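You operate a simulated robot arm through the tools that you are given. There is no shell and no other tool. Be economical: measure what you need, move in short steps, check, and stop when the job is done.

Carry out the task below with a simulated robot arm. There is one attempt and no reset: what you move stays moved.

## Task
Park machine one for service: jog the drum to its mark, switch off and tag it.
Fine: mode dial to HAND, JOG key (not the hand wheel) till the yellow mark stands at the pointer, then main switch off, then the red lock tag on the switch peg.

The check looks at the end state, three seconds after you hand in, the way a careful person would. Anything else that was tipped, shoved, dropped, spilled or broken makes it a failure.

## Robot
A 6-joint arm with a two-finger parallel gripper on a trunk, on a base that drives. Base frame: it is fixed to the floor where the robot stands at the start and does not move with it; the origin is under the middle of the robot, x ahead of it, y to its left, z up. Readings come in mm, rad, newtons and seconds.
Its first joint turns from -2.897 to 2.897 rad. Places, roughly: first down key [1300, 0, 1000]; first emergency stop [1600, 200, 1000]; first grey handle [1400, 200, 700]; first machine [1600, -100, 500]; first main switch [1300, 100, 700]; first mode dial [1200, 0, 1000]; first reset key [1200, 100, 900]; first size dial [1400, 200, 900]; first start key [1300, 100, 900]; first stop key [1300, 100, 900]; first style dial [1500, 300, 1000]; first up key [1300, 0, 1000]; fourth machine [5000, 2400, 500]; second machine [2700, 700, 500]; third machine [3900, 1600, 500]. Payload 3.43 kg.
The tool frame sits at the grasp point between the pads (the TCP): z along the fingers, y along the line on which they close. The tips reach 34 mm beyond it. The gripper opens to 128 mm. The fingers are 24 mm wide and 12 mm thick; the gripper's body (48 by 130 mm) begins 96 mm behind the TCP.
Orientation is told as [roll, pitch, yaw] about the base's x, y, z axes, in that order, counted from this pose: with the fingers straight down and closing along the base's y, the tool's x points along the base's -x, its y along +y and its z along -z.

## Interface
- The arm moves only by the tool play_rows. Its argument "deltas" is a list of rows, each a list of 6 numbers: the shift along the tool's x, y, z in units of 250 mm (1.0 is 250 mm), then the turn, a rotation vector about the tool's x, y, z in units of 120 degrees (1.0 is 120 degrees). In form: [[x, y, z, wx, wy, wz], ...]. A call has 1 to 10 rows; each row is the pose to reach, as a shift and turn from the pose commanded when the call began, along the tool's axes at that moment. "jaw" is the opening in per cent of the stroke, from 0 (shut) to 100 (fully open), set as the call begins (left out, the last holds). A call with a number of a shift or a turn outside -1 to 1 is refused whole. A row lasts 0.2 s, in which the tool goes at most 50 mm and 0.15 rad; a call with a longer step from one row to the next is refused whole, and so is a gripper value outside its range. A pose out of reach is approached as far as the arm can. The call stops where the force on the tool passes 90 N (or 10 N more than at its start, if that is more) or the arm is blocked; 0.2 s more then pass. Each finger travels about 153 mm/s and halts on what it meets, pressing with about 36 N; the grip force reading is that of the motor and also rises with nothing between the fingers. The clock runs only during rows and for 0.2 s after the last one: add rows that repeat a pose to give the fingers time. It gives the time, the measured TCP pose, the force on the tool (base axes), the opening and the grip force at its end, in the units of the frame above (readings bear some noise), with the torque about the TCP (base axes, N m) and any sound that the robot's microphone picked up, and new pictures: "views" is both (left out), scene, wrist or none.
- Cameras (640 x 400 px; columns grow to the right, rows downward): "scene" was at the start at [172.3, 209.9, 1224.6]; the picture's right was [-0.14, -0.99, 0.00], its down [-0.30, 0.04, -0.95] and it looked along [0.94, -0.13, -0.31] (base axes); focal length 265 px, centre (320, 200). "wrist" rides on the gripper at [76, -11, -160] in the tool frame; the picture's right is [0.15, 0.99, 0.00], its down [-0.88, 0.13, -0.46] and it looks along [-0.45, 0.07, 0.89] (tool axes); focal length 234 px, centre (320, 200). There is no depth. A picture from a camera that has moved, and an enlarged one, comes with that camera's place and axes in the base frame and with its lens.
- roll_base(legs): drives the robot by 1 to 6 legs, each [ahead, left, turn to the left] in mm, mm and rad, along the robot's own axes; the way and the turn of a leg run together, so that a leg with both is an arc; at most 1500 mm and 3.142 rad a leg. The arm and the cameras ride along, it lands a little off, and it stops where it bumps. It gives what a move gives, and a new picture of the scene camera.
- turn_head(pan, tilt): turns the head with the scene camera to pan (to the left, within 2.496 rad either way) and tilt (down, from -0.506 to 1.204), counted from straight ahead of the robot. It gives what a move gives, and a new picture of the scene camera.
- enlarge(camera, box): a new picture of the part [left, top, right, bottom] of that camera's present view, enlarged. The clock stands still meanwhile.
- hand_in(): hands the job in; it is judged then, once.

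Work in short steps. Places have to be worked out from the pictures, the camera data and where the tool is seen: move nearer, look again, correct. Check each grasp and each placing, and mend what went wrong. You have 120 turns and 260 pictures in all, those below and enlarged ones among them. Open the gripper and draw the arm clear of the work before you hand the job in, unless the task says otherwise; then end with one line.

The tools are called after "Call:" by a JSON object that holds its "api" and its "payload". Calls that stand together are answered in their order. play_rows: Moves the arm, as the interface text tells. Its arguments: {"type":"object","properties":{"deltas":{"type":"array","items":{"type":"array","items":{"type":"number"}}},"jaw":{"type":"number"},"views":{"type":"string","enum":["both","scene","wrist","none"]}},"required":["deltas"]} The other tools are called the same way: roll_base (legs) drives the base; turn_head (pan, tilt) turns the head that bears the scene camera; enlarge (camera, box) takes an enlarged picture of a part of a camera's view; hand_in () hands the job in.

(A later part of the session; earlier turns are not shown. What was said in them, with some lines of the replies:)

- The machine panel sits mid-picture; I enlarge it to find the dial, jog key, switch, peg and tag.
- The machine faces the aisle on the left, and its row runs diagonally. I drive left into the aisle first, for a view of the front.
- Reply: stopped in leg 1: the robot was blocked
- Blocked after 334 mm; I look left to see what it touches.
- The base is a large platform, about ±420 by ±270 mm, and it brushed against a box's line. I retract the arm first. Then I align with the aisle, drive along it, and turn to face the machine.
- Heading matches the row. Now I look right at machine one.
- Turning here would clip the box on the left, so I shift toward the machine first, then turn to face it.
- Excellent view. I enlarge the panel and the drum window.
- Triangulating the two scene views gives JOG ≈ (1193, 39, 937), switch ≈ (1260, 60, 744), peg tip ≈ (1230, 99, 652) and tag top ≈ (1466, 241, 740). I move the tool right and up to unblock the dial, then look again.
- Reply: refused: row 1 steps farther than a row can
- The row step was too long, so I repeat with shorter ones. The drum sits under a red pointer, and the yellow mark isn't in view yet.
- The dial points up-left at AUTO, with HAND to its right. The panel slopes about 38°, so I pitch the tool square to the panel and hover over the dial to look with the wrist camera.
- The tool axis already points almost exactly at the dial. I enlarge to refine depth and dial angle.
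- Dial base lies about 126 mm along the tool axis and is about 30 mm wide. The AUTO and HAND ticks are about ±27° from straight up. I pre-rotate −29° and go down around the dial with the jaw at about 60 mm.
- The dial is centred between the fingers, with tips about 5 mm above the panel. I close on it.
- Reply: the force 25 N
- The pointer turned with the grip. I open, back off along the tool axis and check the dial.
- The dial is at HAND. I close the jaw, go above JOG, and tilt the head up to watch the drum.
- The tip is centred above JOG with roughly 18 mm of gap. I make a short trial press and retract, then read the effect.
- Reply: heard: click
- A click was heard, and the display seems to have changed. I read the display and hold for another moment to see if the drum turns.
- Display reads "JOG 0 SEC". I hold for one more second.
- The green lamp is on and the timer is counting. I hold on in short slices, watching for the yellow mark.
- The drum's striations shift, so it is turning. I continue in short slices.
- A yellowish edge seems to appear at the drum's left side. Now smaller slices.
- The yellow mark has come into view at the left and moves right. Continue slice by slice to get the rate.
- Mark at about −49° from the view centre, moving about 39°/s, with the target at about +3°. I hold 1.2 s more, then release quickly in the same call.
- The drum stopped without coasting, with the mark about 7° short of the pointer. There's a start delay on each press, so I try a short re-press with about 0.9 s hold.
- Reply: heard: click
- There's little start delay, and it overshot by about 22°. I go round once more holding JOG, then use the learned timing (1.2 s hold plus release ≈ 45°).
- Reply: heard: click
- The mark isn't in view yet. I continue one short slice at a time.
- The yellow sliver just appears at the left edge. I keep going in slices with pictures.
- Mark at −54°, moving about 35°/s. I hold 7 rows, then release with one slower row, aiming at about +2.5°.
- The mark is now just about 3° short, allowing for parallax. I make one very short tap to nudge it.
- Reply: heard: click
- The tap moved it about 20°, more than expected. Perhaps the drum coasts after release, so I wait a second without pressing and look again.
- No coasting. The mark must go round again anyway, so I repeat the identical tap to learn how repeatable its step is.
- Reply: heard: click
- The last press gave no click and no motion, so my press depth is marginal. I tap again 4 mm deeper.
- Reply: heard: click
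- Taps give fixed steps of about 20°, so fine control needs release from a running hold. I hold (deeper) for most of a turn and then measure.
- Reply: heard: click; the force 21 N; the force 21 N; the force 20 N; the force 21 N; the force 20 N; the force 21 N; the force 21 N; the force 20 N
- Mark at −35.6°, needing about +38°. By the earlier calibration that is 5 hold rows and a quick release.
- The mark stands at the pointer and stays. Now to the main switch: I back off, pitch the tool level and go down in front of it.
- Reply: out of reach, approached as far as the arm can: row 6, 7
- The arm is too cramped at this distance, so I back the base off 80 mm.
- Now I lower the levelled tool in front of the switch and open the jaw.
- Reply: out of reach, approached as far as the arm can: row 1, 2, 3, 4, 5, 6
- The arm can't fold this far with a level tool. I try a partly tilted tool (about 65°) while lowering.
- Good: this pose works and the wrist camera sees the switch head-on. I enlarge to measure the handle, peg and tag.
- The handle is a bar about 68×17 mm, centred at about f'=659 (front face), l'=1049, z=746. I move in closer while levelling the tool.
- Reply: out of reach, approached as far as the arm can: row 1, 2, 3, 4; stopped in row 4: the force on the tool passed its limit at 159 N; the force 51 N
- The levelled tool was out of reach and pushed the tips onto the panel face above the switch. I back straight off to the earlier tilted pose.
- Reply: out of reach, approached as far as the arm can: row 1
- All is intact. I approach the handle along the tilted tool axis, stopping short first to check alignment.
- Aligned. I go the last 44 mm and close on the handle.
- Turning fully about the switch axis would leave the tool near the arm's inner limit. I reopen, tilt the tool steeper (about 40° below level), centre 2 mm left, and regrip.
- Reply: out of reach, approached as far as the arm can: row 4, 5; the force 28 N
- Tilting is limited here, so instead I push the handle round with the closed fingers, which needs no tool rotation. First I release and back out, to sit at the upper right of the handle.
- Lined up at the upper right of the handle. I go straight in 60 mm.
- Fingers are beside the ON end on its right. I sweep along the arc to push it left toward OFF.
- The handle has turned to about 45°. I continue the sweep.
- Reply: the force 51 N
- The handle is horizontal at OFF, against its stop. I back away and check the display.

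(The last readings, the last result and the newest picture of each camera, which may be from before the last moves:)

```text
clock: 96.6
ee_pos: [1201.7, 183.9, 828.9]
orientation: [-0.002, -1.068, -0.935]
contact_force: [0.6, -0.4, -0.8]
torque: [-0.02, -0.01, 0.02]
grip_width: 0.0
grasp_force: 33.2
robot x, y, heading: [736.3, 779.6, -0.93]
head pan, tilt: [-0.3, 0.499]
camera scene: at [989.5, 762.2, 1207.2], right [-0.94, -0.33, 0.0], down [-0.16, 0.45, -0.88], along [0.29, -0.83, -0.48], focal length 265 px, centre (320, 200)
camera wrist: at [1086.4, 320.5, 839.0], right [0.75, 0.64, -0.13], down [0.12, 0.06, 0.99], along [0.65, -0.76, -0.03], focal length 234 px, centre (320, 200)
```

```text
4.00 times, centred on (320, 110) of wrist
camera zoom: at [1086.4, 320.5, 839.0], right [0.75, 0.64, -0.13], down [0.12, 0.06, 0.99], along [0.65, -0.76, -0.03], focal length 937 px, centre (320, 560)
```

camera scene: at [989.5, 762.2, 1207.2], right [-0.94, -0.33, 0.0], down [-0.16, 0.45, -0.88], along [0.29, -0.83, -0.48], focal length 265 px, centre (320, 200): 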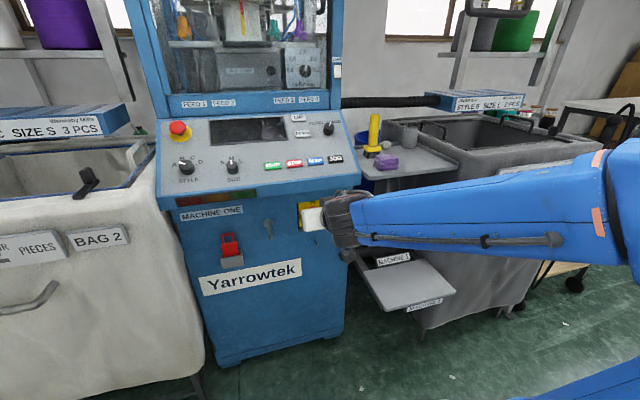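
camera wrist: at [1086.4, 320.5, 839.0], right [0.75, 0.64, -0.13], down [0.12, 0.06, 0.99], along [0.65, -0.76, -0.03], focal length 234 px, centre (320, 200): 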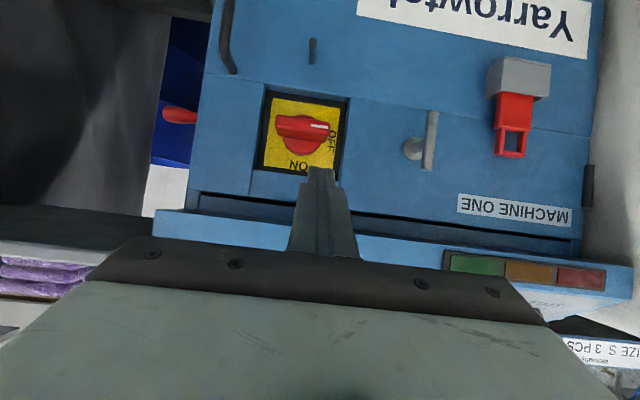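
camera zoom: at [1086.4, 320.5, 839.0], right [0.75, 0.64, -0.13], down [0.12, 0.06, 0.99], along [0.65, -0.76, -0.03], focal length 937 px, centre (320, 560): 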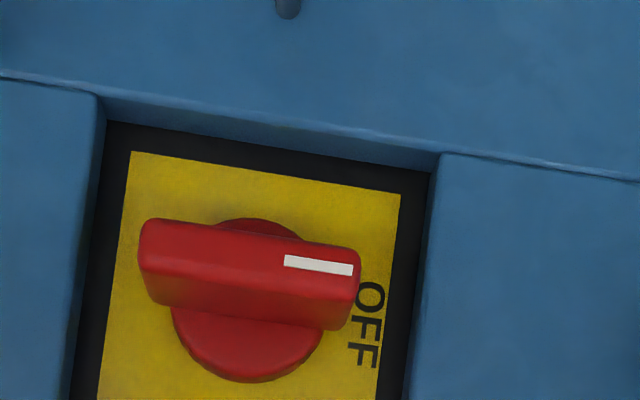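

The switch is OFF and the display and lamps are dead. Now I go for the tag: I slide left above the grey handle, jaw open.

Call:
{"api": "play_rows", "payload": {"deltas": [[0, 0.164, 0, 0, 0, 0], [0, 0.328, 0, 0, 0, 0], [0, 0.492, 0, 0, 0, 0], [0, 0.656, 0, 0, 0, 0], [0, 0.82, 0, 0, 0, 0], [0, 0.984, 0, 0, 0, 0]], "jaw": 62, "views": "both"}}

Call:
{"api": "enlarge", "payload": {"camera": "wrist", "box": [240, 60, 400, 160]}}

```text
clock: 98.0
ee_pos: [1400.6, 327.7, 827.9]
orientation: [0.001, -1.071, -0.935]
contact_force: [0.7, -0.1, 0.5]
torque: [-0.02, -0.03, 0.02]
grip_width: 79.2
grasp_force: 0.0
robot x, y, heading: [733.9, 779.7, -0.936]
head pan, tilt: [-0.3, 0.499]
camera scene: at [988.9, 762.2, 1207.3], right [-0.94, -0.33, 0.0], down [-0.16, 0.45, -0.88], along [0.29, -0.83, -0.48], focal length 265 px, centre (320, 200)
camera wrist: at [1285.9, 465.0, 837.4], right [0.76, 0.64, -0.13], down [0.12, 0.06, 0.99], along [0.64, -0.76, -0.03], focal length 234 px, centre (320, 200)
```

scene: 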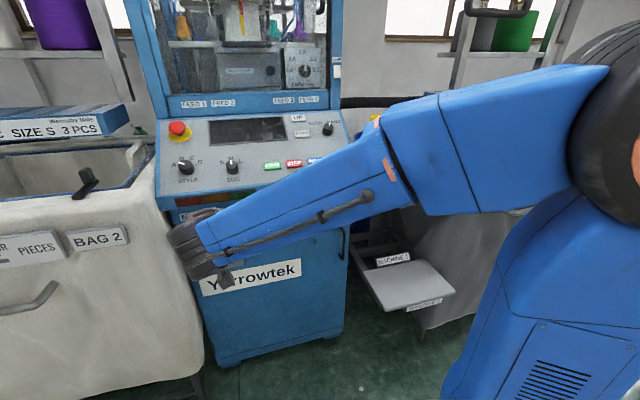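
wrist: 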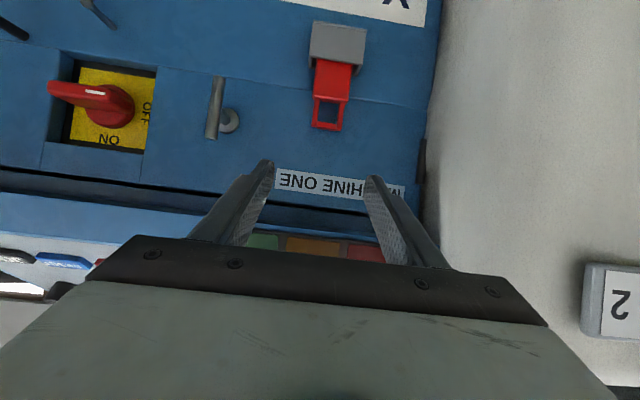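

```text
4.00 times, centred on (320, 110) of wrist
camera zoom: at [1285.9, 465.0, 837.4], right [0.76, 0.64, -0.13], down [0.12, 0.06, 0.99], along [0.64, -0.76, -0.03], focal length 937 px, centre (320, 560)
```

zoom: 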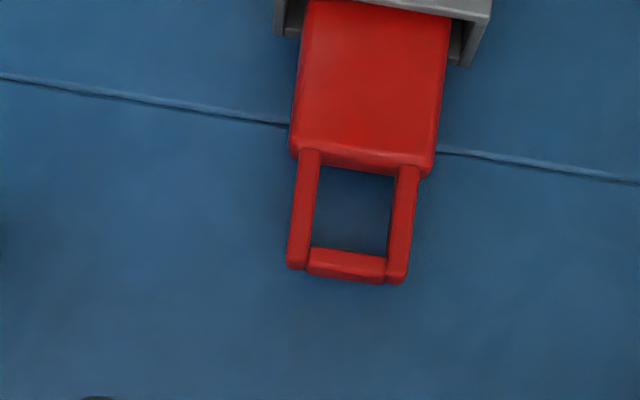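

The tag's body is about 44 mm wide at l'≈1326, z 660–705, with a shackle window of about 24×27 mm. I line up on the body for a side grip.

Call:
{"api": "play_rows", "payload": {"deltas": [[0.097, 0.01, 0.07, 0, 0, 0], [0.194, 0.02, 0.14, 0, 0, 0], [0.292, 0.027, 0.209, 0, 0, 0], [0.292, 0.027, 0.33, 0, 0, 0]], "views": "wrist"}}

Call:
{"api": "enlarge", "payload": {"camera": "wrist", "box": [240, 90, 400, 190]}}

```text
clock: 99.0
ee_pos: [1428.0, 301.0, 723.7]
orientation: [-0.001, -1.072, -0.937]
contact_force: [0.1, 0.3, -0.1]
torque: [0.01, 0.02, 0.0]
grip_width: 79.4
grasp_force: 0.0
robot x, y, heading: [731.2, 781.1, -0.933]
head pan, tilt: [-0.3, 0.499]
camera wrist: at [1312.1, 437.3, 733.8], right [0.75, 0.64, -0.13], down [0.12, 0.06, 0.99], along [0.65, -0.76, -0.03], focal length 234 px, centre (320, 200)
```

wrist: 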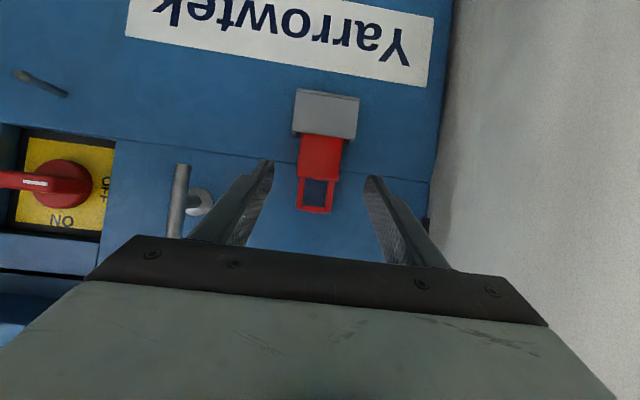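

```text
4.00 times, centred on (320, 140) of wrist
camera zoom: at [1312.1, 437.3, 733.8], right [0.75, 0.64, -0.13], down [0.12, 0.06, 0.99], along [0.65, -0.76, -0.03], focal length 937 px, centre (320, 440)
```

zoom: 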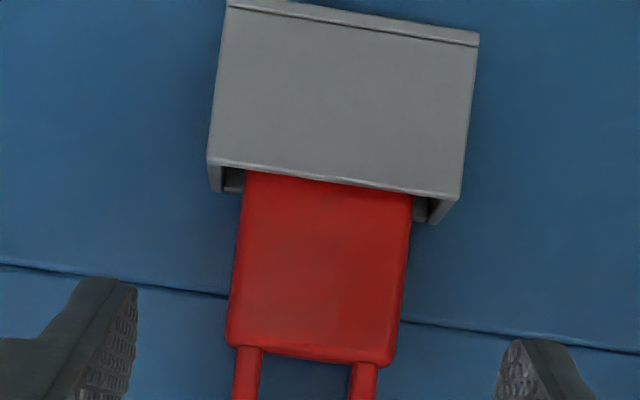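

Centred. Final 49 mm in, then close on the tag body.

Call:
{"api": "play_rows", "payload": {"deltas": [[0, 0.002, 0.1, 0, 0, 0], [-0.002, 0.002, 0.193, 0, 0, 0], [-0.002, 0.002, 0.193, 0, 0, 0]], "views": "none"}}

Call:
{"api": "play_rows", "payload": {"deltas": [[0, 0, 0, 0, 0, 0], [0, 0, 0, 0, 0, 0], [0, 0, 0, 0, 0, 0]], "jaw": 25, "views": "wrist"}}

Call:
{"api": "enlarge", "payload": {"camera": "wrist", "box": [240, 90, 400, 190]}}

```text
clock: 99.8
ee_pos: [1453.1, 265.9, 702.2]
orientation: [0.001, -1.068, -0.937]
contact_force: [-0.2, 0.3, 0.5]
torque: [0.03, -0.02, -0.01]
grip_width: 79.3
grasp_force: 0.0
robot x, y, heading: [731.7, 778.4, -0.93]
head pan, tilt: [-0.3, 0.499]
```

```text
clock: 100.6
ee_pos: [1451.7, 266.1, 702.5]
orientation: [-0.003, -1.069, -0.935]
contact_force: [-0.4, -0.3, 0.0]
torque: [-0.02, 0.02, -0.01]
grip_width: 44.6
grasp_force: 36.1
robot x, y, heading: [739.7, 778.5, -0.926]
head pan, tilt: [-0.3, 0.499]
camera wrist: at [1337.4, 403.3, 712.8], right [0.75, 0.64, -0.13], down [0.12, 0.06, 0.99], along [0.65, -0.76, -0.03], focal length 234 px, centre (320, 200)
```

wrist: 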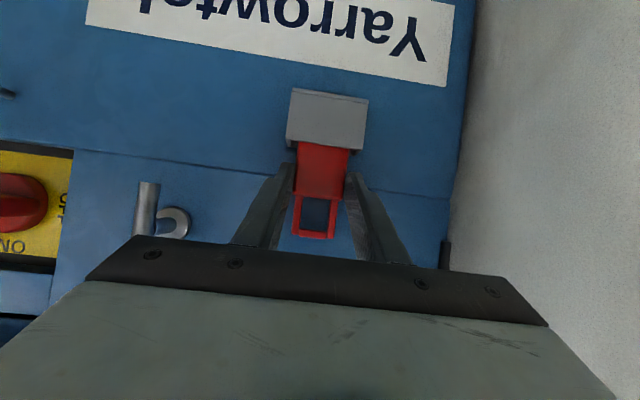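

```text
4.00 times, centred on (320, 140) of wrist
camera zoom: at [1337.4, 403.3, 712.8], right [0.75, 0.64, -0.13], down [0.12, 0.06, 0.99], along [0.65, -0.76, -0.03], focal length 937 px, centre (320, 440)
```

zoom: 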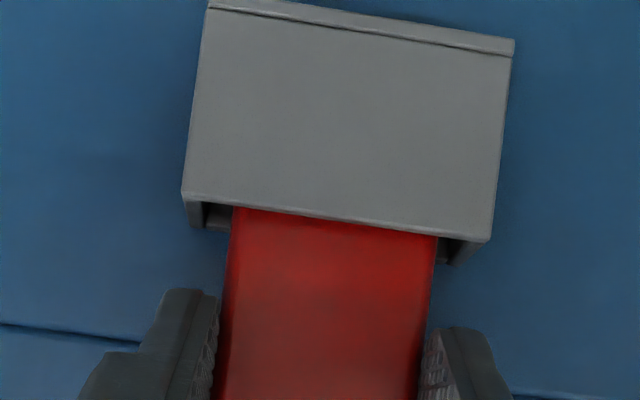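

Grasped, 44.6 mm wide. I lift straight up out of the holder, then draw back.

Call:
{"api": "play_rows", "payload": {"deltas": [[-0.07, 0, -0.038, 0, 0, 0], [-0.14, 0, -0.077, 0, 0, 0], [-0.21, 0, -0.115, 0, 0, 0], [-0.27, 0, -0.22, 0, 0, 0], [-0.27, 0, -0.36, 0, 0, 0]], "views": "both"}}

Call:
{"api": "enlarge", "payload": {"camera": "wrist", "box": [240, 110, 400, 210]}}

```text
clock: 101.8
ee_pos: [1426.1, 305.4, 802.6]
orientation: [-0.001, -1.069, -0.934]
contact_force: [0.7, -0.7, 0.6]
torque: [-0.04, 0.01, -0.01]
grip_width: 44.4
grasp_force: 36.0
robot x, y, heading: [736.7, 777.6, -0.927]
head pan, tilt: [-0.3, 0.499]
camera scene: at [989.4, 762.3, 1207.2], right [-0.94, -0.33, 0.0], down [-0.16, 0.45, -0.88], along [0.29, -0.83, -0.48], focal length 265 px, centre (320, 200)
camera wrist: at [1310.6, 441.0, 813.2], right [0.75, 0.64, -0.13], down [0.12, 0.06, 0.99], along [0.65, -0.76, -0.03], focal length 234 px, centre (320, 200)
```

scene: 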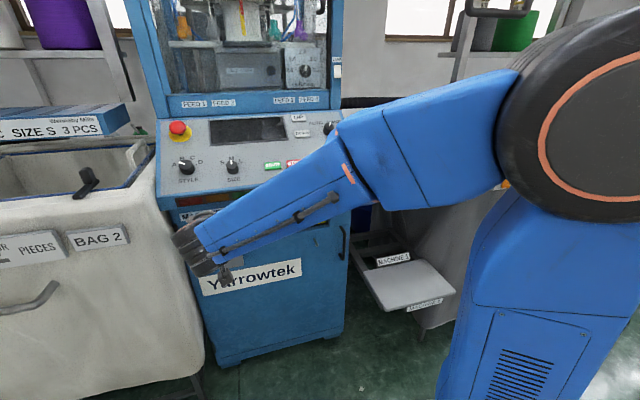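
wrist: 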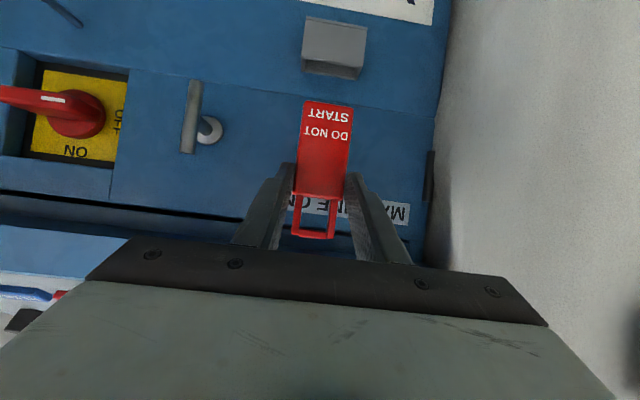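

```text
4.00 times, centred on (320, 160) of wrist
camera zoom: at [1310.6, 441.0, 813.2], right [0.75, 0.64, -0.13], down [0.12, 0.06, 0.99], along [0.65, -0.76, -0.03], focal length 937 px, centre (320, 360)
```

zoom: 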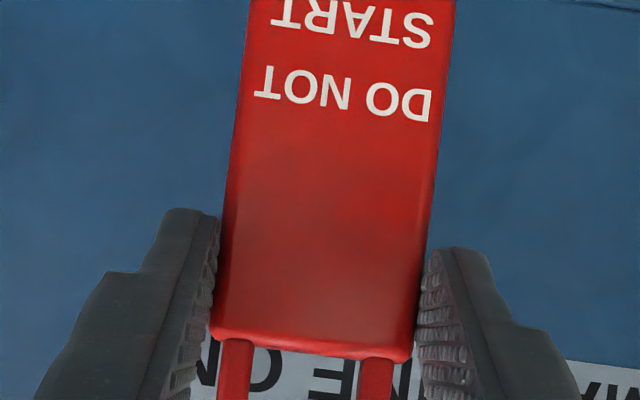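

The tag ("DO NOT START") hangs straight in the grip. I draw back to clear the grey handle and carry it right, above the peg.

Call:
{"api": "play_rows", "payload": {"deltas": [[0.048, 0, -0.088, 0, 0, 0], [0.096, -0.08, -0.175, 0, 0, 0], [0.096, -0.26, -0.175, 0, 0, 0], [0.096, -0.44, -0.175, 0, 0, 0], [0.096, -0.62, -0.175, 0, 0, 0], [0.096, -0.8, -0.175, 0, 0, 0], [0.096, -0.98, -0.175, 0, 0, 0]], "views": "scene"}}

```text
clock: 103.4
ee_pos: [1197.8, 198.0, 802.0]
orientation: [-0.003, -1.07, -0.933]
contact_force: [0.0, -0.4, -0.3]
torque: [0.01, 0.03, 0.03]
grip_width: 44.6
grasp_force: 36.5
robot x, y, heading: [735.9, 777.3, -0.93]
head pan, tilt: [-0.3, 0.499]
camera scene: at [989.3, 762.4, 1207.2], right [-0.94, -0.33, 0.0], down [-0.16, 0.45, -0.88], along [0.29, -0.83, -0.48], focal length 265 px, centre (320, 200)
```

scene: 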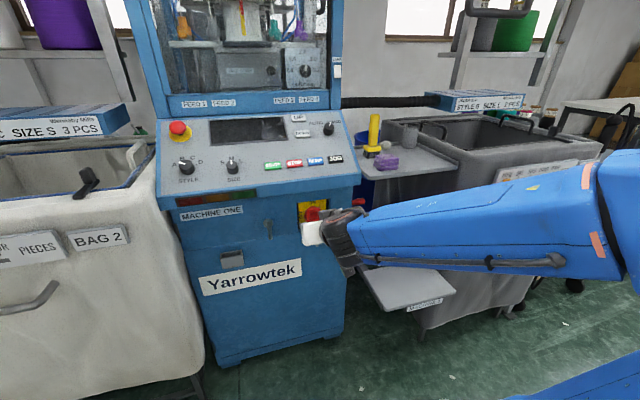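

Before driving left for better reach, I check the space behind and to the left.

Call:
{"api": "turn_head", "payload": {"pan": 1.7, "tilt": 1.0}}

```text
clock: 105.3
ee_pos: [1197.8, 199.5, 802.2]
orientation: [0.0, -1.07, -0.937]
contact_force: [-0.2, -0.1, -0.4]
torque: [0.02, 0.06, -0.02]
grip_width: 44.6
grasp_force: 35.8
robot x, y, heading: [730.6, 780.0, -0.926]
head pan, tilt: [1.7, 1.0]
camera scene: at [1008.8, 896.5, 1166.2], right [0.7, -0.72, 0.0], down [-0.6, -0.59, -0.54], along [0.39, 0.38, -0.84], focal length 265 px, centre (320, 200)
```

scene: 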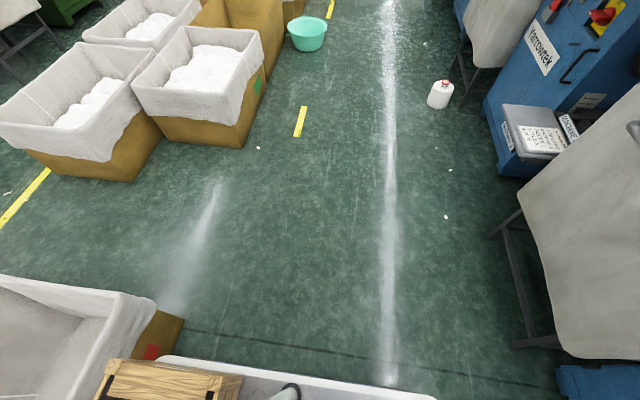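

The left side is clear. I drive left 250 mm.

Call:
{"api": "roll_base", "payload": {"legs": [[0, 250, 0]]}}

Call:
{"api": "turn_head", "payload": {"pan": 0.0, "tilt": 0.55}}

```text
clock: 107.2
ee_pos: [1398.3, 347.7, 801.9]
orientation: [0.0, -1.07, -0.935]
contact_force: [0.4, 0.0, 0.0]
torque: [0.03, 0.01, -0.02]
grip_width: 44.9
grasp_force: 36.4
robot x, y, heading: [934.0, 924.0, -0.927]
head pan, tilt: [1.7, 1.0]
camera scene: at [1208.1, 1045.8, 1166.2], right [0.7, -0.72, 0.0], down [-0.6, -0.59, -0.54], along [0.39, 0.38, -0.84], focal length 265 px, centre (320, 200)
```

scene: 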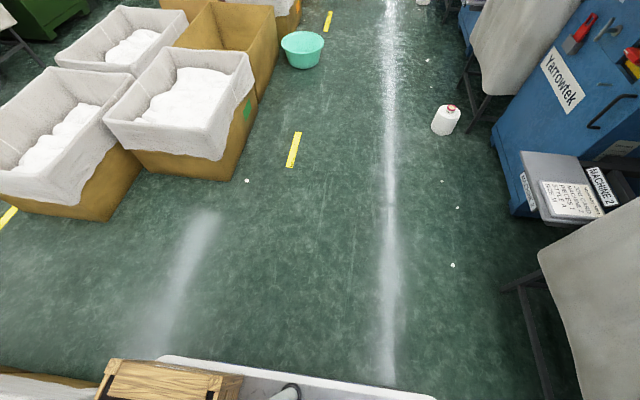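

```text
clock: 108.9
ee_pos: [1399.4, 348.1, 801.9]
orientation: [-0.001, -1.069, -0.935]
contact_force: [0.2, 0.1, -0.6]
torque: [0.0, 0.01, 0.0]
grip_width: 44.7
grasp_force: 35.8
robot x, y, heading: [935.2, 927.7, -0.932]
head pan, tilt: [0.0, 0.55]
camera scene: at [1212.0, 925.4, 1202.6], right [-0.8, -0.6, 0.0], down [-0.31, 0.42, -0.85], along [0.51, -0.68, -0.52], focal length 265 px, centre (320, 200)
```

scene: 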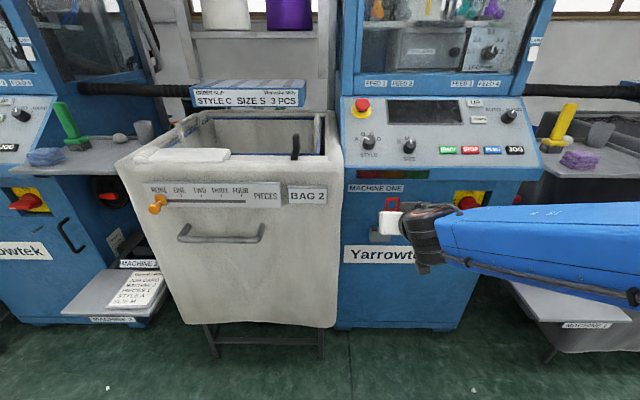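

Base is at l'≈1302. I carry the tag right again to just left of the peg, staying high.

Call:
{"api": "play_rows", "payload": {"deltas": [[0, -0.19, 0, 0, 0, 0], [0, -0.38, 0, 0, 0, 0], [0, -0.57, 0, 0, 0, 0], [0, -0.76, 0, 0, 0, 0], [0, -0.95, 0, 0, 0, 0], [0, -1.0, 0, 0, 0, 0]], "views": "none"}}

Call:
{"api": "play_rows", "payload": {"deltas": [[0.1, -0.045, 0.055, 0, 0, 0], [0.2, -0.09, 0.11, 0, 0, 0], [0.3, -0.135, 0.165, 0, 0, 0], [0.36, -0.135, 0.2, 0, 0, 0]], "views": "both"}}

```text
clock: 110.3
ee_pos: [1322.8, 289.0, 801.7]
orientation: [-0.007, -1.069, -0.934]
contact_force: [-0.8, 0.3, -0.4]
torque: [0.03, 0.02, 0.0]
grip_width: 44.4
grasp_force: 35.8
out of reach, approached as far as the arm can: row 2, 3, 4, 5, 6
robot x, y, heading: [929.5, 926.4, -0.923]
head pan, tilt: [0.0, 0.55]
```

```text
clock: 111.3
ee_pos: [1346.6, 275.8, 764.3]
orientation: [-0.004, -1.068, -0.934]
contact_force: [-0.4, -0.3, -0.2]
torque: [0.01, -0.02, 0.01]
grip_width: 44.5
grasp_force: 35.7
out of reach, approached as far as the arm can: row 1, 2, 3, 4
robot x, y, heading: [930.9, 929.2, -0.926]
head pan, tilt: [0.0, 0.55]
camera scene: at [1211.9, 925.4, 1202.7], right [-0.8, -0.6, 0.0], down [-0.31, 0.42, -0.85], along [0.51, -0.68, -0.52], focal length 265 px, centre (320, 200)
camera wrist: at [1231.5, 414.3, 775.3], right [0.76, 0.64, -0.13], down [0.12, 0.06, 0.99], along [0.64, -0.77, -0.03], focal length 234 px, centre (320, 200)
```

scene: 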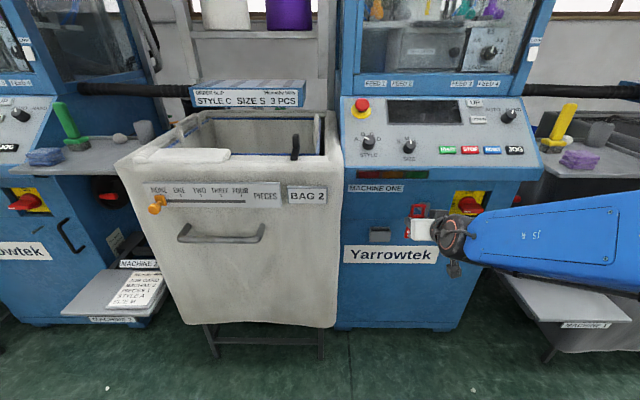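
wrist: 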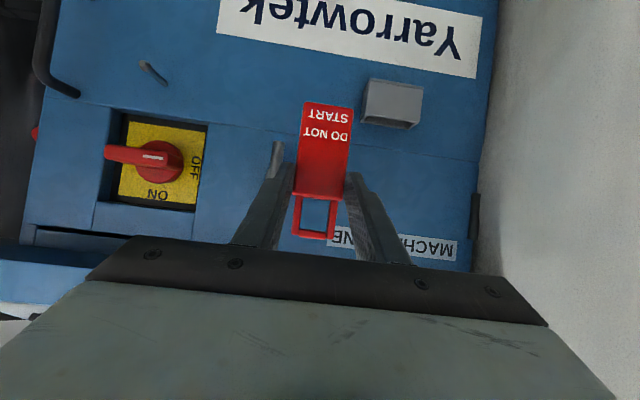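

Reach to the right is poorer: the wrist prefers targets left of the axis. I drive back right about 260 mm and will yaw the tool a little instead.

Call:
{"api": "roll_base", "payload": {"legs": [[0, -262, 0]]}}

Call:
{"api": "play_rows", "payload": {"deltas": [[0, 0, 0, 0, 0, 0]], "views": "wrist"}}

```text
clock: 113.2
ee_pos: [1138.9, 122.4, 765.9]
orientation: [-0.006, -1.068, -0.934]
contact_force: [-0.1, -0.3, -0.3]
torque: [0.01, 0.03, 0.01]
grip_width: 44.6
grasp_force: 36.2
robot x, y, heading: [725.1, 773.1, -0.928]
head pan, tilt: [0.0, 0.55]
camera scene: at [1004.5, 770.0, 1202.7], right [-0.8, -0.6, 0.0], down [-0.31, 0.42, -0.85], along [0.51, -0.68, -0.52], focal length 265 px, centre (320, 200)
```

scene: 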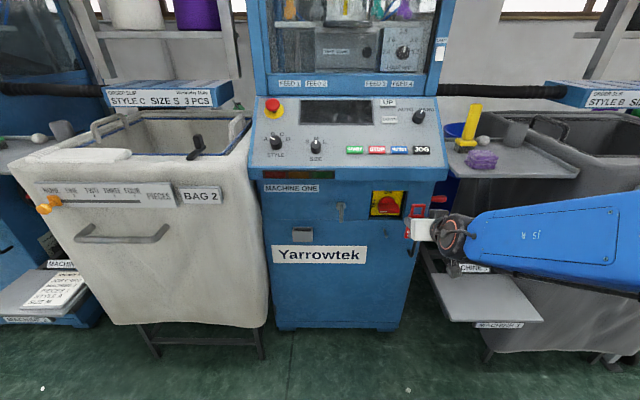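

```text
clock: 113.5
ee_pos: [1138.8, 122.0, 763.4]
orientation: [-0.004, -1.067, -0.934]
contact_force: [0.9, -0.9, 0.3]
torque: [0.02, 0.02, -0.01]
grip_width: 44.6
grasp_force: 35.3
robot x, y, heading: [723.1, 772.5, -0.931]
head pan, tilt: [0.0, 0.55]
camera wrist: at [1023.7, 259.1, 775.3], right [0.76, 0.64, -0.13], down [0.12, 0.06, 0.99], along [0.64, -0.77, -0.03], focal length 234 px, centre (320, 200)
```

wrist: 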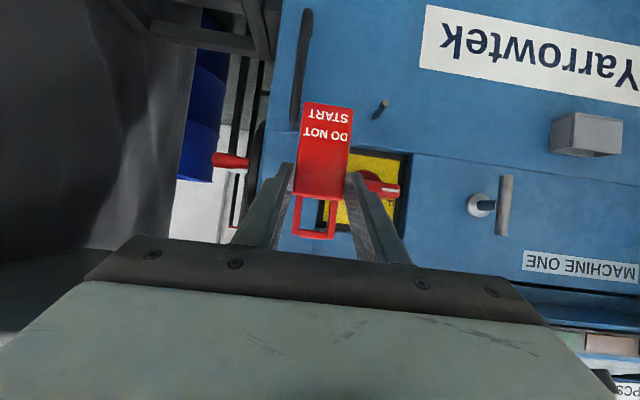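

Now I slide left in front of the peg while yawing 0.2 rad right and lowering.

Call:
{"api": "play_rows", "payload": {"deltas": [[0, 0.13, 0, 0.021, 0, 0.0115], [0, 0.262, 0, 0.042, 0, 0.023], [0.1, 0.262, 0.078, 0.063, 0, 0.0345], [0.207, 0.262, 0.155, 0.0838, 0, 0.0459]], "views": "both"}}

```text
clock: 114.5
ee_pos: [1204.3, 148.3, 706.9]
orientation: [-0.005, -1.068, -1.138]
contact_force: [-1.0, -0.4, -0.7]
torque: [0.02, 0.03, -0.03]
grip_width: 44.4
grasp_force: 36.0
out of reach, approached as far as the arm can: row 4
robot x, y, heading: [728.2, 772.4, -0.931]
head pan, tilt: [0.0, 0.55]
camera scene: at [1004.3, 770.1, 1202.7], right [-0.8, -0.6, 0.0], down [-0.31, 0.42, -0.85], along [0.51, -0.68, -0.52], focal length 265 px, centre (320, 200)
camera wrist: at [1119.5, 305.1, 717.4], right [0.87, 0.48, -0.13], down [0.13, 0.03, 0.99], along [0.48, -0.88, -0.03], focal length 234 px, centre (320, 200)
```

scene: 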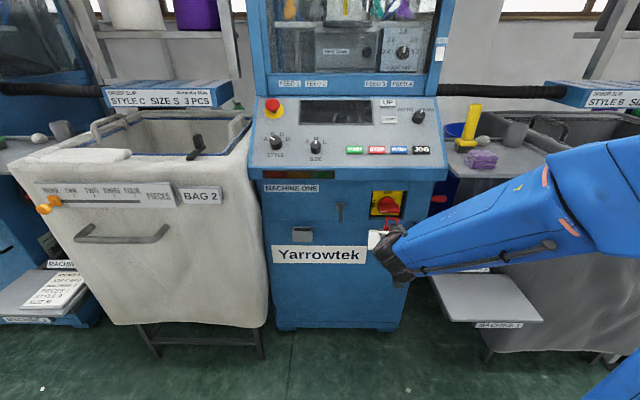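
wrist: 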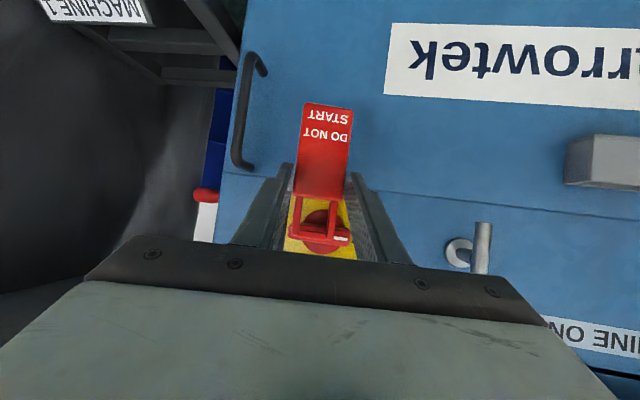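

The fold limit is near here. Tilting the tool down about 8° more and yawing another 0.1 rad gives reach room; the tag's top leans toward the wall, which suits hooking.

Call:
{"api": "play_rows", "payload": {"deltas": [[0, 0, 0, 0.0209, 0.033, 0.0115], [0.035, 0.002, 0.019, 0.0419, 0.0659, 0.023], [0.07, 0.004, 0.0385, 0.0419, 0.0659, 0.023]], "views": "wrist"}}

Call:
{"api": "enlarge", "payload": {"camera": "scene", "box": [320, 170, 480, 270]}}

```text
clock: 115.3
ee_pos: [1204.3, 149.3, 686.4]
orientation: [-0.016, -0.929, -1.227]
contact_force: [-0.6, -0.4, 0.2]
torque: [0.03, 0.0, 0.0]
grip_width: 44.7
grasp_force: 36.5
robot x, y, heading: [725.0, 771.7, -0.931]
head pan, tilt: [0.0, 0.55]
camera wrist: at [1136.7, 311.4, 720.7], right [0.91, 0.4, -0.13], down [0.18, -0.11, 0.98], along [0.38, -0.91, -0.17], focal length 234 px, centre (320, 200)
```

wrist: 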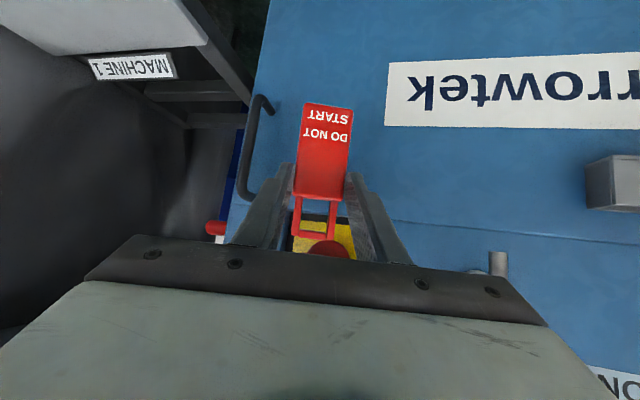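

```text
4.00 times, centred on (400, 220) of scene
camera zoom: at [1004.6, 770.0, 1202.7], right [-0.8, -0.6, 0.0], down [-0.31, 0.42, -0.85], along [0.51, -0.68, -0.52], focal length 1058 px, centre (0, 120)
```

zoom: 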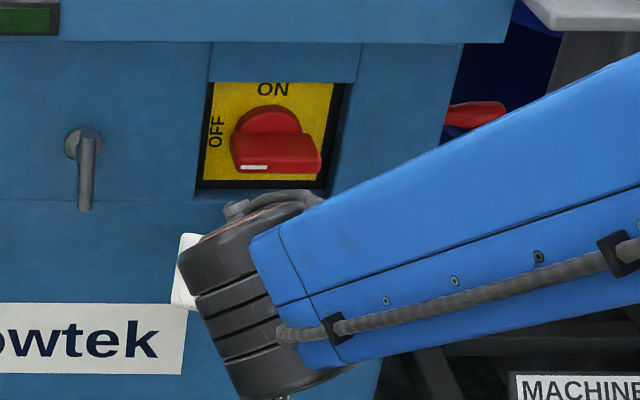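

No reach trouble now. I lower to just above insertion height and look through the shackle window for the peg.

Call:
{"api": "play_rows", "payload": {"deltas": [[0.05, 0, 0.037, 0, 0, 0], [0.099, 0, 0.074, 0, 0, 0]], "views": "none"}}

Call:
{"api": "enlarge", "payload": {"camera": "wrist", "box": [240, 140, 400, 240]}}

```text
clock: 116.0
ee_pos: [1203.7, 150.6, 654.8]
orientation: [-0.015, -0.931, -1.226]
contact_force: [0.9, 1.0, -0.1]
torque: [0.0, 0.01, -0.02]
grip_width: 44.7
grasp_force: 35.7
robot x, y, heading: [731.0, 771.5, -0.93]
head pan, tilt: [0.0, 0.55]
```

```text
4.00 times, centred on (320, 190) of wrist
camera zoom: at [1135.5, 310.7, 690.3], right [0.91, 0.4, -0.13], down [0.18, -0.11, 0.98], along [0.38, -0.91, -0.17], focal length 937 px, centre (320, 240)
```

zoom: 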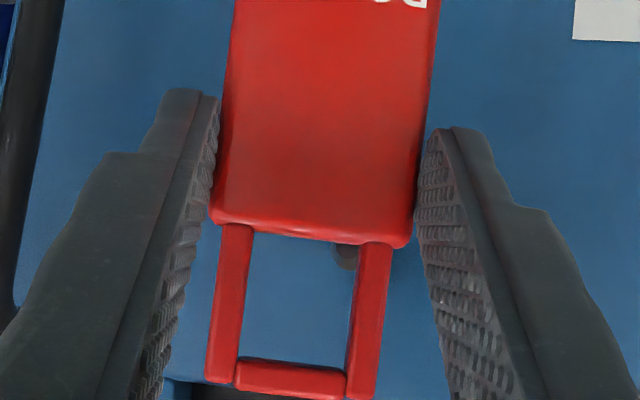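

The peg tip appears exactly where predicted, confirming my numbers; the window must drop 15 mm. I lower and creep forward, then check.

Call:
{"api": "play_rows", "payload": {"deltas": [[0.0284, 0.0104, 0.0644, 0, 0, 0], [0.0284, 0.0104, 0.0644, 0, 0, 0]], "views": "none"}}

Call:
{"api": "enlarge", "payload": {"camera": "wrist", "box": [240, 140, 400, 240]}}

```text
clock: 116.5
ee_pos: [1208.5, 141.7, 641.0]
orientation: [-0.015, -0.932, -1.227]
contact_force: [-0.6, -0.1, -0.4]
torque: [0.02, 0.0, 0.0]
grip_width: 44.5
grasp_force: 35.9
robot x, y, heading: [727.9, 771.4, -0.923]
head pan, tilt: [0.0, 0.55]
```

```text
4.00 times, centred on (320, 190) of wrist
camera zoom: at [1141.1, 303.8, 675.0], right [0.91, 0.4, -0.13], down [0.18, -0.11, 0.98], along [0.38, -0.91, -0.17], focal length 937 px, centre (320, 240)
```

zoom: 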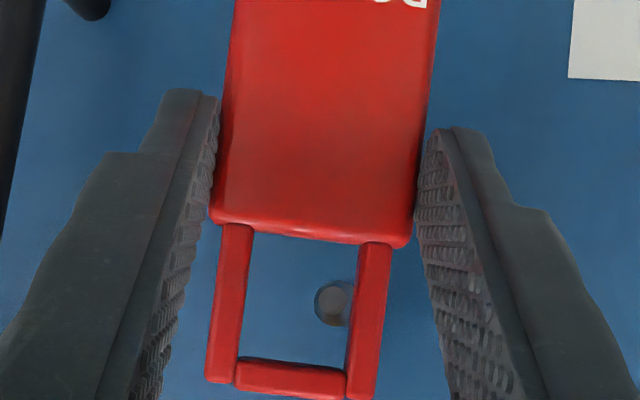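

The peg is visible through the window, about 3 mm left of centre. I shift 3 mm and slide the shackle over the peg.

Call:
{"api": "play_rows", "payload": {"deltas": [[0, 0.012, 0, 0, 0, 0], [-0.0205, 0.0225, 0.0275, 0, 0, 0], [-0.041, 0.033, 0.055, 0, 0, 0], [-0.041, 0.033, 0.055, 0, 0, 0]], "views": "none"}}

Call:
{"api": "enlarge", "payload": {"camera": "wrist", "box": [240, 140, 400, 240]}}

```text
clock: 117.5
ee_pos: [1222.9, 127.8, 639.8]
orientation: [-0.017, -0.932, -1.226]
contact_force: [0.0, -1.0, -0.1]
torque: [-0.02, -0.04, -0.01]
grip_width: 44.6
grasp_force: 36.1
robot x, y, heading: [727.5, 771.4, -0.931]
head pan, tilt: [0.0, 0.55]
```

```text
4.00 times, centred on (320, 190) of wrist
camera zoom: at [1154.3, 289.4, 674.4], right [0.91, 0.4, -0.13], down [0.18, -0.11, 0.98], along [0.38, -0.91, -0.17], focal length 937 px, centre (320, 240)
```

zoom: 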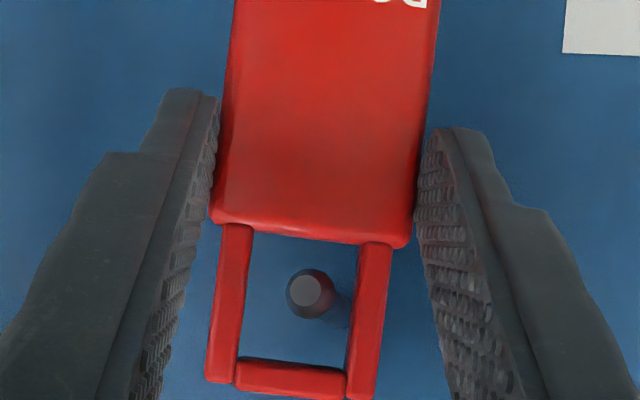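

Nicely centred, with the ball in the window. I go 16 mm further along the peg.

Call:
{"api": "play_rows", "payload": {"deltas": [[-0.0184, 0.0092, 0.0245, 0, 0, 0], [-0.0368, 0.0185, 0.049, 0, 0, 0], [-0.0368, 0.0185, 0.049, 0, 0, 0]], "views": "none"}}

Call:
{"api": "enlarge", "payload": {"camera": "wrist", "box": [240, 140, 400, 240]}}

```text
clock: 118.3
ee_pos: [1232.1, 116.0, 640.7]
orientation: [-0.017, -0.931, -1.227]
contact_force: [-1.0, 0.1, 0.6]
torque: [0.0, 0.0, 0.0]
grip_width: 44.5
grasp_force: 35.4
robot x, y, heading: [727.5, 768.1, -0.928]
head pan, tilt: [0.0, 0.55]
```

```text
4.00 times, centred on (320, 190) of wrist
camera zoom: at [1164.3, 277.1, 674.9], right [0.91, 0.4, -0.13], down [0.18, -0.11, 0.98], along [0.38, -0.91, -0.17], focal length 937 px, centre (320, 240)
```

zoom: 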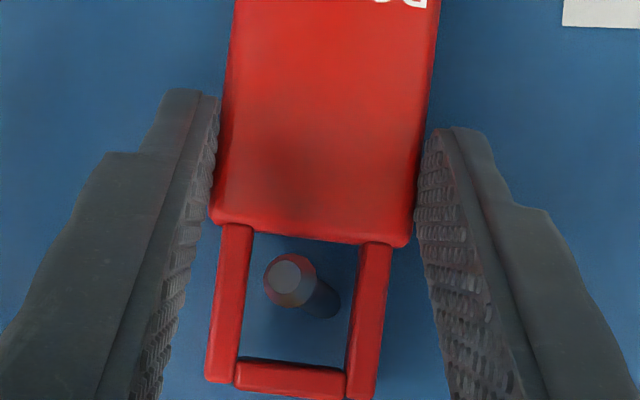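

The ball is now in front of the shackle. I lower until the shackle bar rests on the peg.

Call:
{"api": "play_rows", "payload": {"deltas": [[0.0128, 0, 0.0096, 0, 0, 0], [0.0256, 0, 0.0192, 0, 0, 0], [0.0352, 0, 0.0264, 0, 0, 0]], "views": "none"}}

Call:
{"api": "enlarge", "payload": {"camera": "wrist", "box": [240, 140, 400, 240]}}

```text
clock: 119.2
ee_pos: [1232.4, 115.6, 629.4]
orientation: [-0.016, -0.931, -1.226]
contact_force: [-0.1, -1.1, 3.9]
torque: [-0.13, -0.05, -0.01]
grip_width: 44.7
grasp_force: 35.6
robot x, y, heading: [727.9, 769.2, -0.932]
head pan, tilt: [0.0, 0.55]
```

```text
4.00 times, centred on (320, 190) of wrist
camera zoom: at [1163.7, 277.3, 663.3], right [0.91, 0.4, -0.13], down [0.18, -0.11, 0.98], along [0.38, -0.91, -0.17], focal length 937 px, centre (320, 240)
```

zoom: 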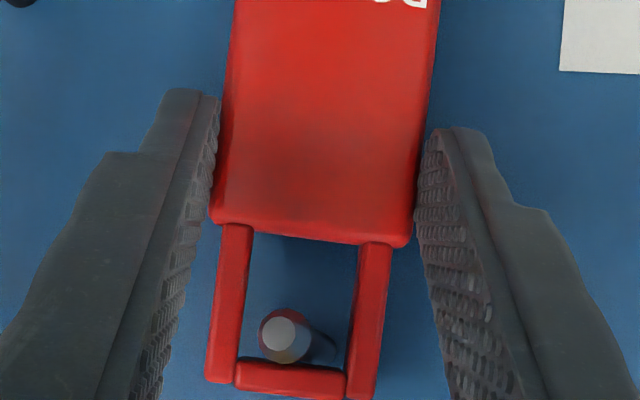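

Contact felt (3.9 N), with the ball in front of the bar. I open the jaw gently.

Call:
{"api": "play_rows", "payload": {"deltas": [[0, 0, 0, 0, 0, 0], [0, 0, 0, 0, 0, 0], [0, 0, 0, 0, 0, 0], [0, 0, 0, 0, 0, 0]], "jaw": 47, "views": "none"}}

Call:
{"api": "enlarge", "payload": {"camera": "wrist", "box": [240, 110, 400, 240]}}

```text
clock: 120.2
ee_pos: [1232.9, 115.8, 627.7]
orientation: [-0.016, -0.933, -1.227]
contact_force: [-0.3, 0.4, -0.6]
torque: [0.02, -0.02, -0.02]
grip_width: 60.2
grasp_force: 0.0
robot x, y, heading: [729.4, 772.3, -0.924]
head pan, tilt: [0.0, 0.55]
```

```text
3.08 times, centred on (320, 175) of wrist
camera zoom: at [1163.6, 277.4, 663.1], right [0.91, 0.4, -0.13], down [0.18, -0.11, 0.98], along [0.38, -0.91, -0.17], focal length 720 px, centre (320, 277)
```

zoom: 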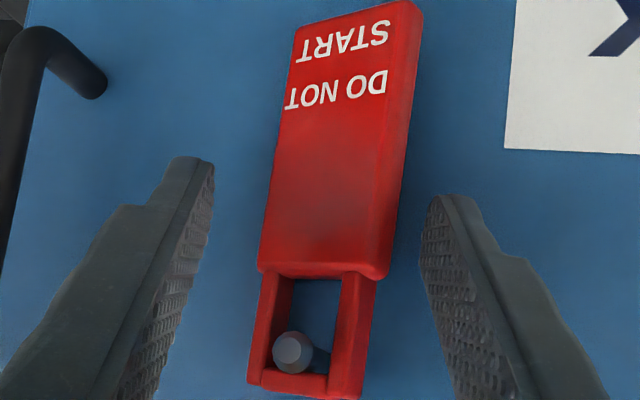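

The tag hangs freely on the peg. I retreat straight back off the wall, then up, and check.

Call:
{"api": "play_rows", "payload": {"deltas": [[0.011, -0.0116, -0.04, 0, 0, 0], [0.022, -0.0232, -0.08, 0, 0, 0], [0.0437, -0.0464, -0.159, 0, 0, 0], [-0.06, -0.0464, -0.24, 0, 0, 0], [-0.18, -0.0464, -0.33, 0, 0, 0], [-0.3, -0.0464, -0.42, 0, 0, 0]], "views": "both"}}

```text
clock: 121.5
ee_pos: [1207.5, 149.9, 750.6]
orientation: [-0.015, -0.93, -1.227]
contact_force: [0.4, -0.1, -0.4]
torque: [-0.01, 0.0, -0.02]
grip_width: 60.5
grasp_force: 0.1
robot x, y, heading: [724.1, 769.9, -0.935]
head pan, tilt: [0.0, 0.55]
camera scene: at [1004.7, 770.0, 1202.6], right [-0.8, -0.6, 0.0], down [-0.31, 0.42, -0.85], along [0.51, -0.68, -0.52], focal length 265 px, centre (320, 200)
camera wrist: at [1138.4, 311.3, 785.5], right [0.91, 0.4, -0.13], down [0.18, -0.11, 0.98], along [0.38, -0.91, -0.17], focal length 234 px, centre (320, 200)
```

scene: 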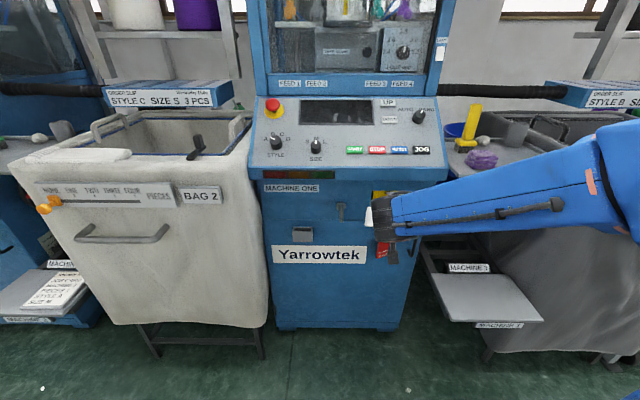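
wrist: 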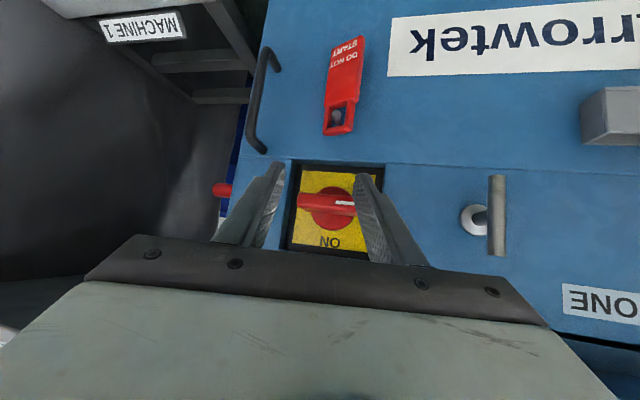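

The tag hangs on the peg and the switch is OFF. I draw the arm well clear and take a last look at everything.

Call:
{"api": "play_rows", "payload": {"deltas": [[0.004, -0.035, -0.14, 0, 0, 0], [0.008, -0.07, -0.279, 0, 0, 0], [-0.12, -0.07, -0.375, 0, 0, 0], [-0.25, -0.07, -0.472, 0, 0, 0], [-0.376, -0.07, -0.567, 0, 0, 0]], "jaw": 60, "views": "none"}}

Call:
{"api": "turn_head", "payload": {"pan": -0.1, "tilt": 0.35}}

Call:
{"api": "enlarge", "payload": {"camera": "scene", "box": [200, 20, 360, 120]}}

Call:
{"api": "enlarge", "payload": {"camera": "scene", "box": [240, 130, 400, 230]}}

Call:
{"api": "enlarge", "payload": {"camera": "scene", "box": [260, 210, 420, 310]}}

```text
clock: 122.8
ee_pos: [1174.0, 199.6, 912.6]
orientation: [-0.017, -0.931, -1.225]
contact_force: [0.4, -0.3, -0.1]
torque: [0.02, -0.02, 0.0]
grip_width: 76.6
grasp_force: 0.0
robot x, y, heading: [726.4, 772.5, -0.933]
head pan, tilt: [0.0, 0.55]
```

```text
clock: 123.5
ee_pos: [1172.7, 200.8, 912.5]
orientation: [-0.015, -0.932, -1.228]
contact_force: [0.2, -0.5, 0.4]
torque: [0.02, 0.01, 0.02]
grip_width: 76.9
grasp_force: 0.1
robot x, y, heading: [724.2, 773.2, -0.927]
head pan, tilt: [-0.099, 0.351]
camera scene: at [998.8, 762.2, 1220.9], right [-0.86, -0.52, 0.0], down [-0.18, 0.29, -0.94], along [0.48, -0.8, -0.34], focal length 265 px, centre (320, 200)
```

scene: 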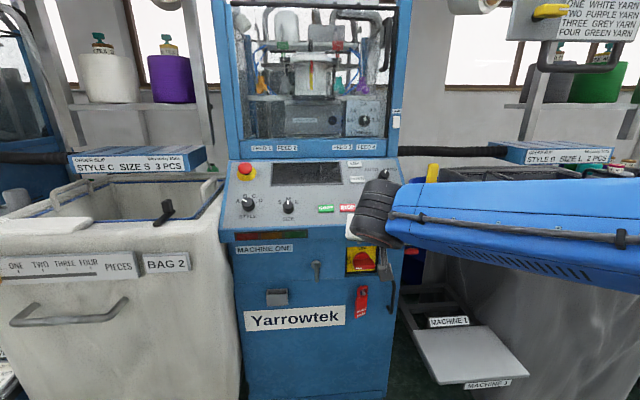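

```text
4.00 times, centred on (280, 70) of scene
camera zoom: at [998.8, 762.2, 1220.9], right [-0.86, -0.52, 0.0], down [-0.18, 0.29, -0.94], along [0.48, -0.8, -0.34], focal length 1058 px, centre (480, 720)
```

zoom: 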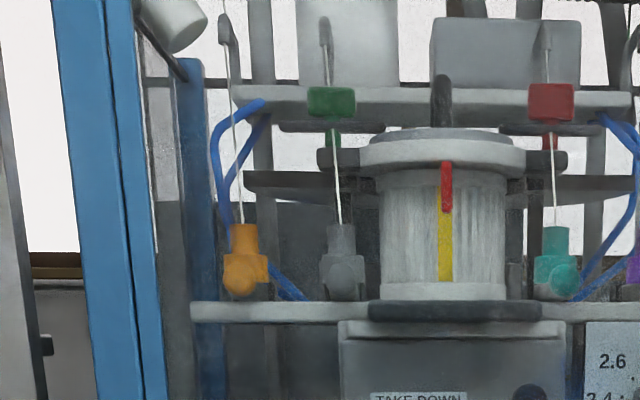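

```text
4.00 times, centred on (320, 180) of scene
camera zoom: at [998.8, 762.2, 1220.9], right [-0.86, -0.52, 0.0], down [-0.18, 0.29, -0.94], along [0.48, -0.8, -0.34], focal length 1058 px, centre (320, 280)
```

zoom: 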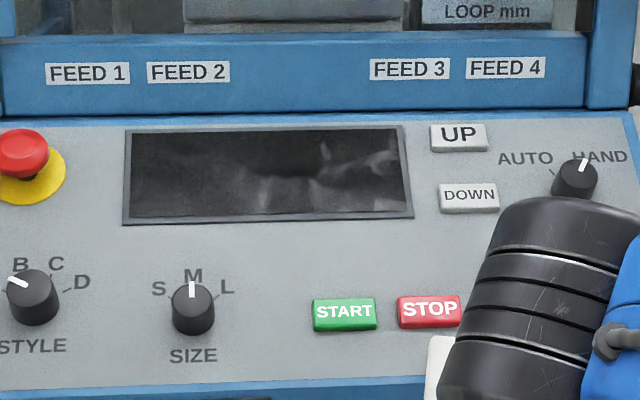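

```text
4.00 times, centred on (340, 260) of scene
camera zoom: at [998.8, 762.2, 1220.9], right [-0.86, -0.52, 0.0], down [-0.18, 0.29, -0.94], along [0.48, -0.8, -0.34], focal length 1058 px, centre (240, -40)
```

zoom: 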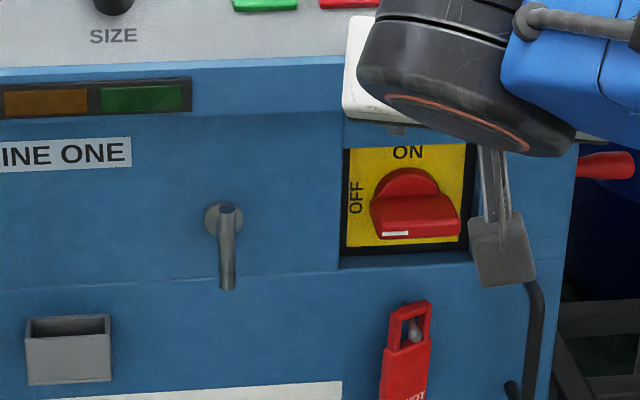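

The mark stands at the pointer, the dial is on HAND, the switch is OFF, and the tag hangs on the peg. The arm is clear, so I hand in.

Call:
{"api": "hand_in", "payload": {}}

```text
The job is handed in.
```

Machine one is parked: the mode dial is on HAND, the JOG key brought the yellow mark to the pointer (the hand wheel was not touched), the main switch is OFF, and the red tag hangs on the switch peg. On the way, the base stopped against a box behind the robot, and the gripper once pressed the panel face above the switch with a peak of 159 N; I saw no damage or shift from either.
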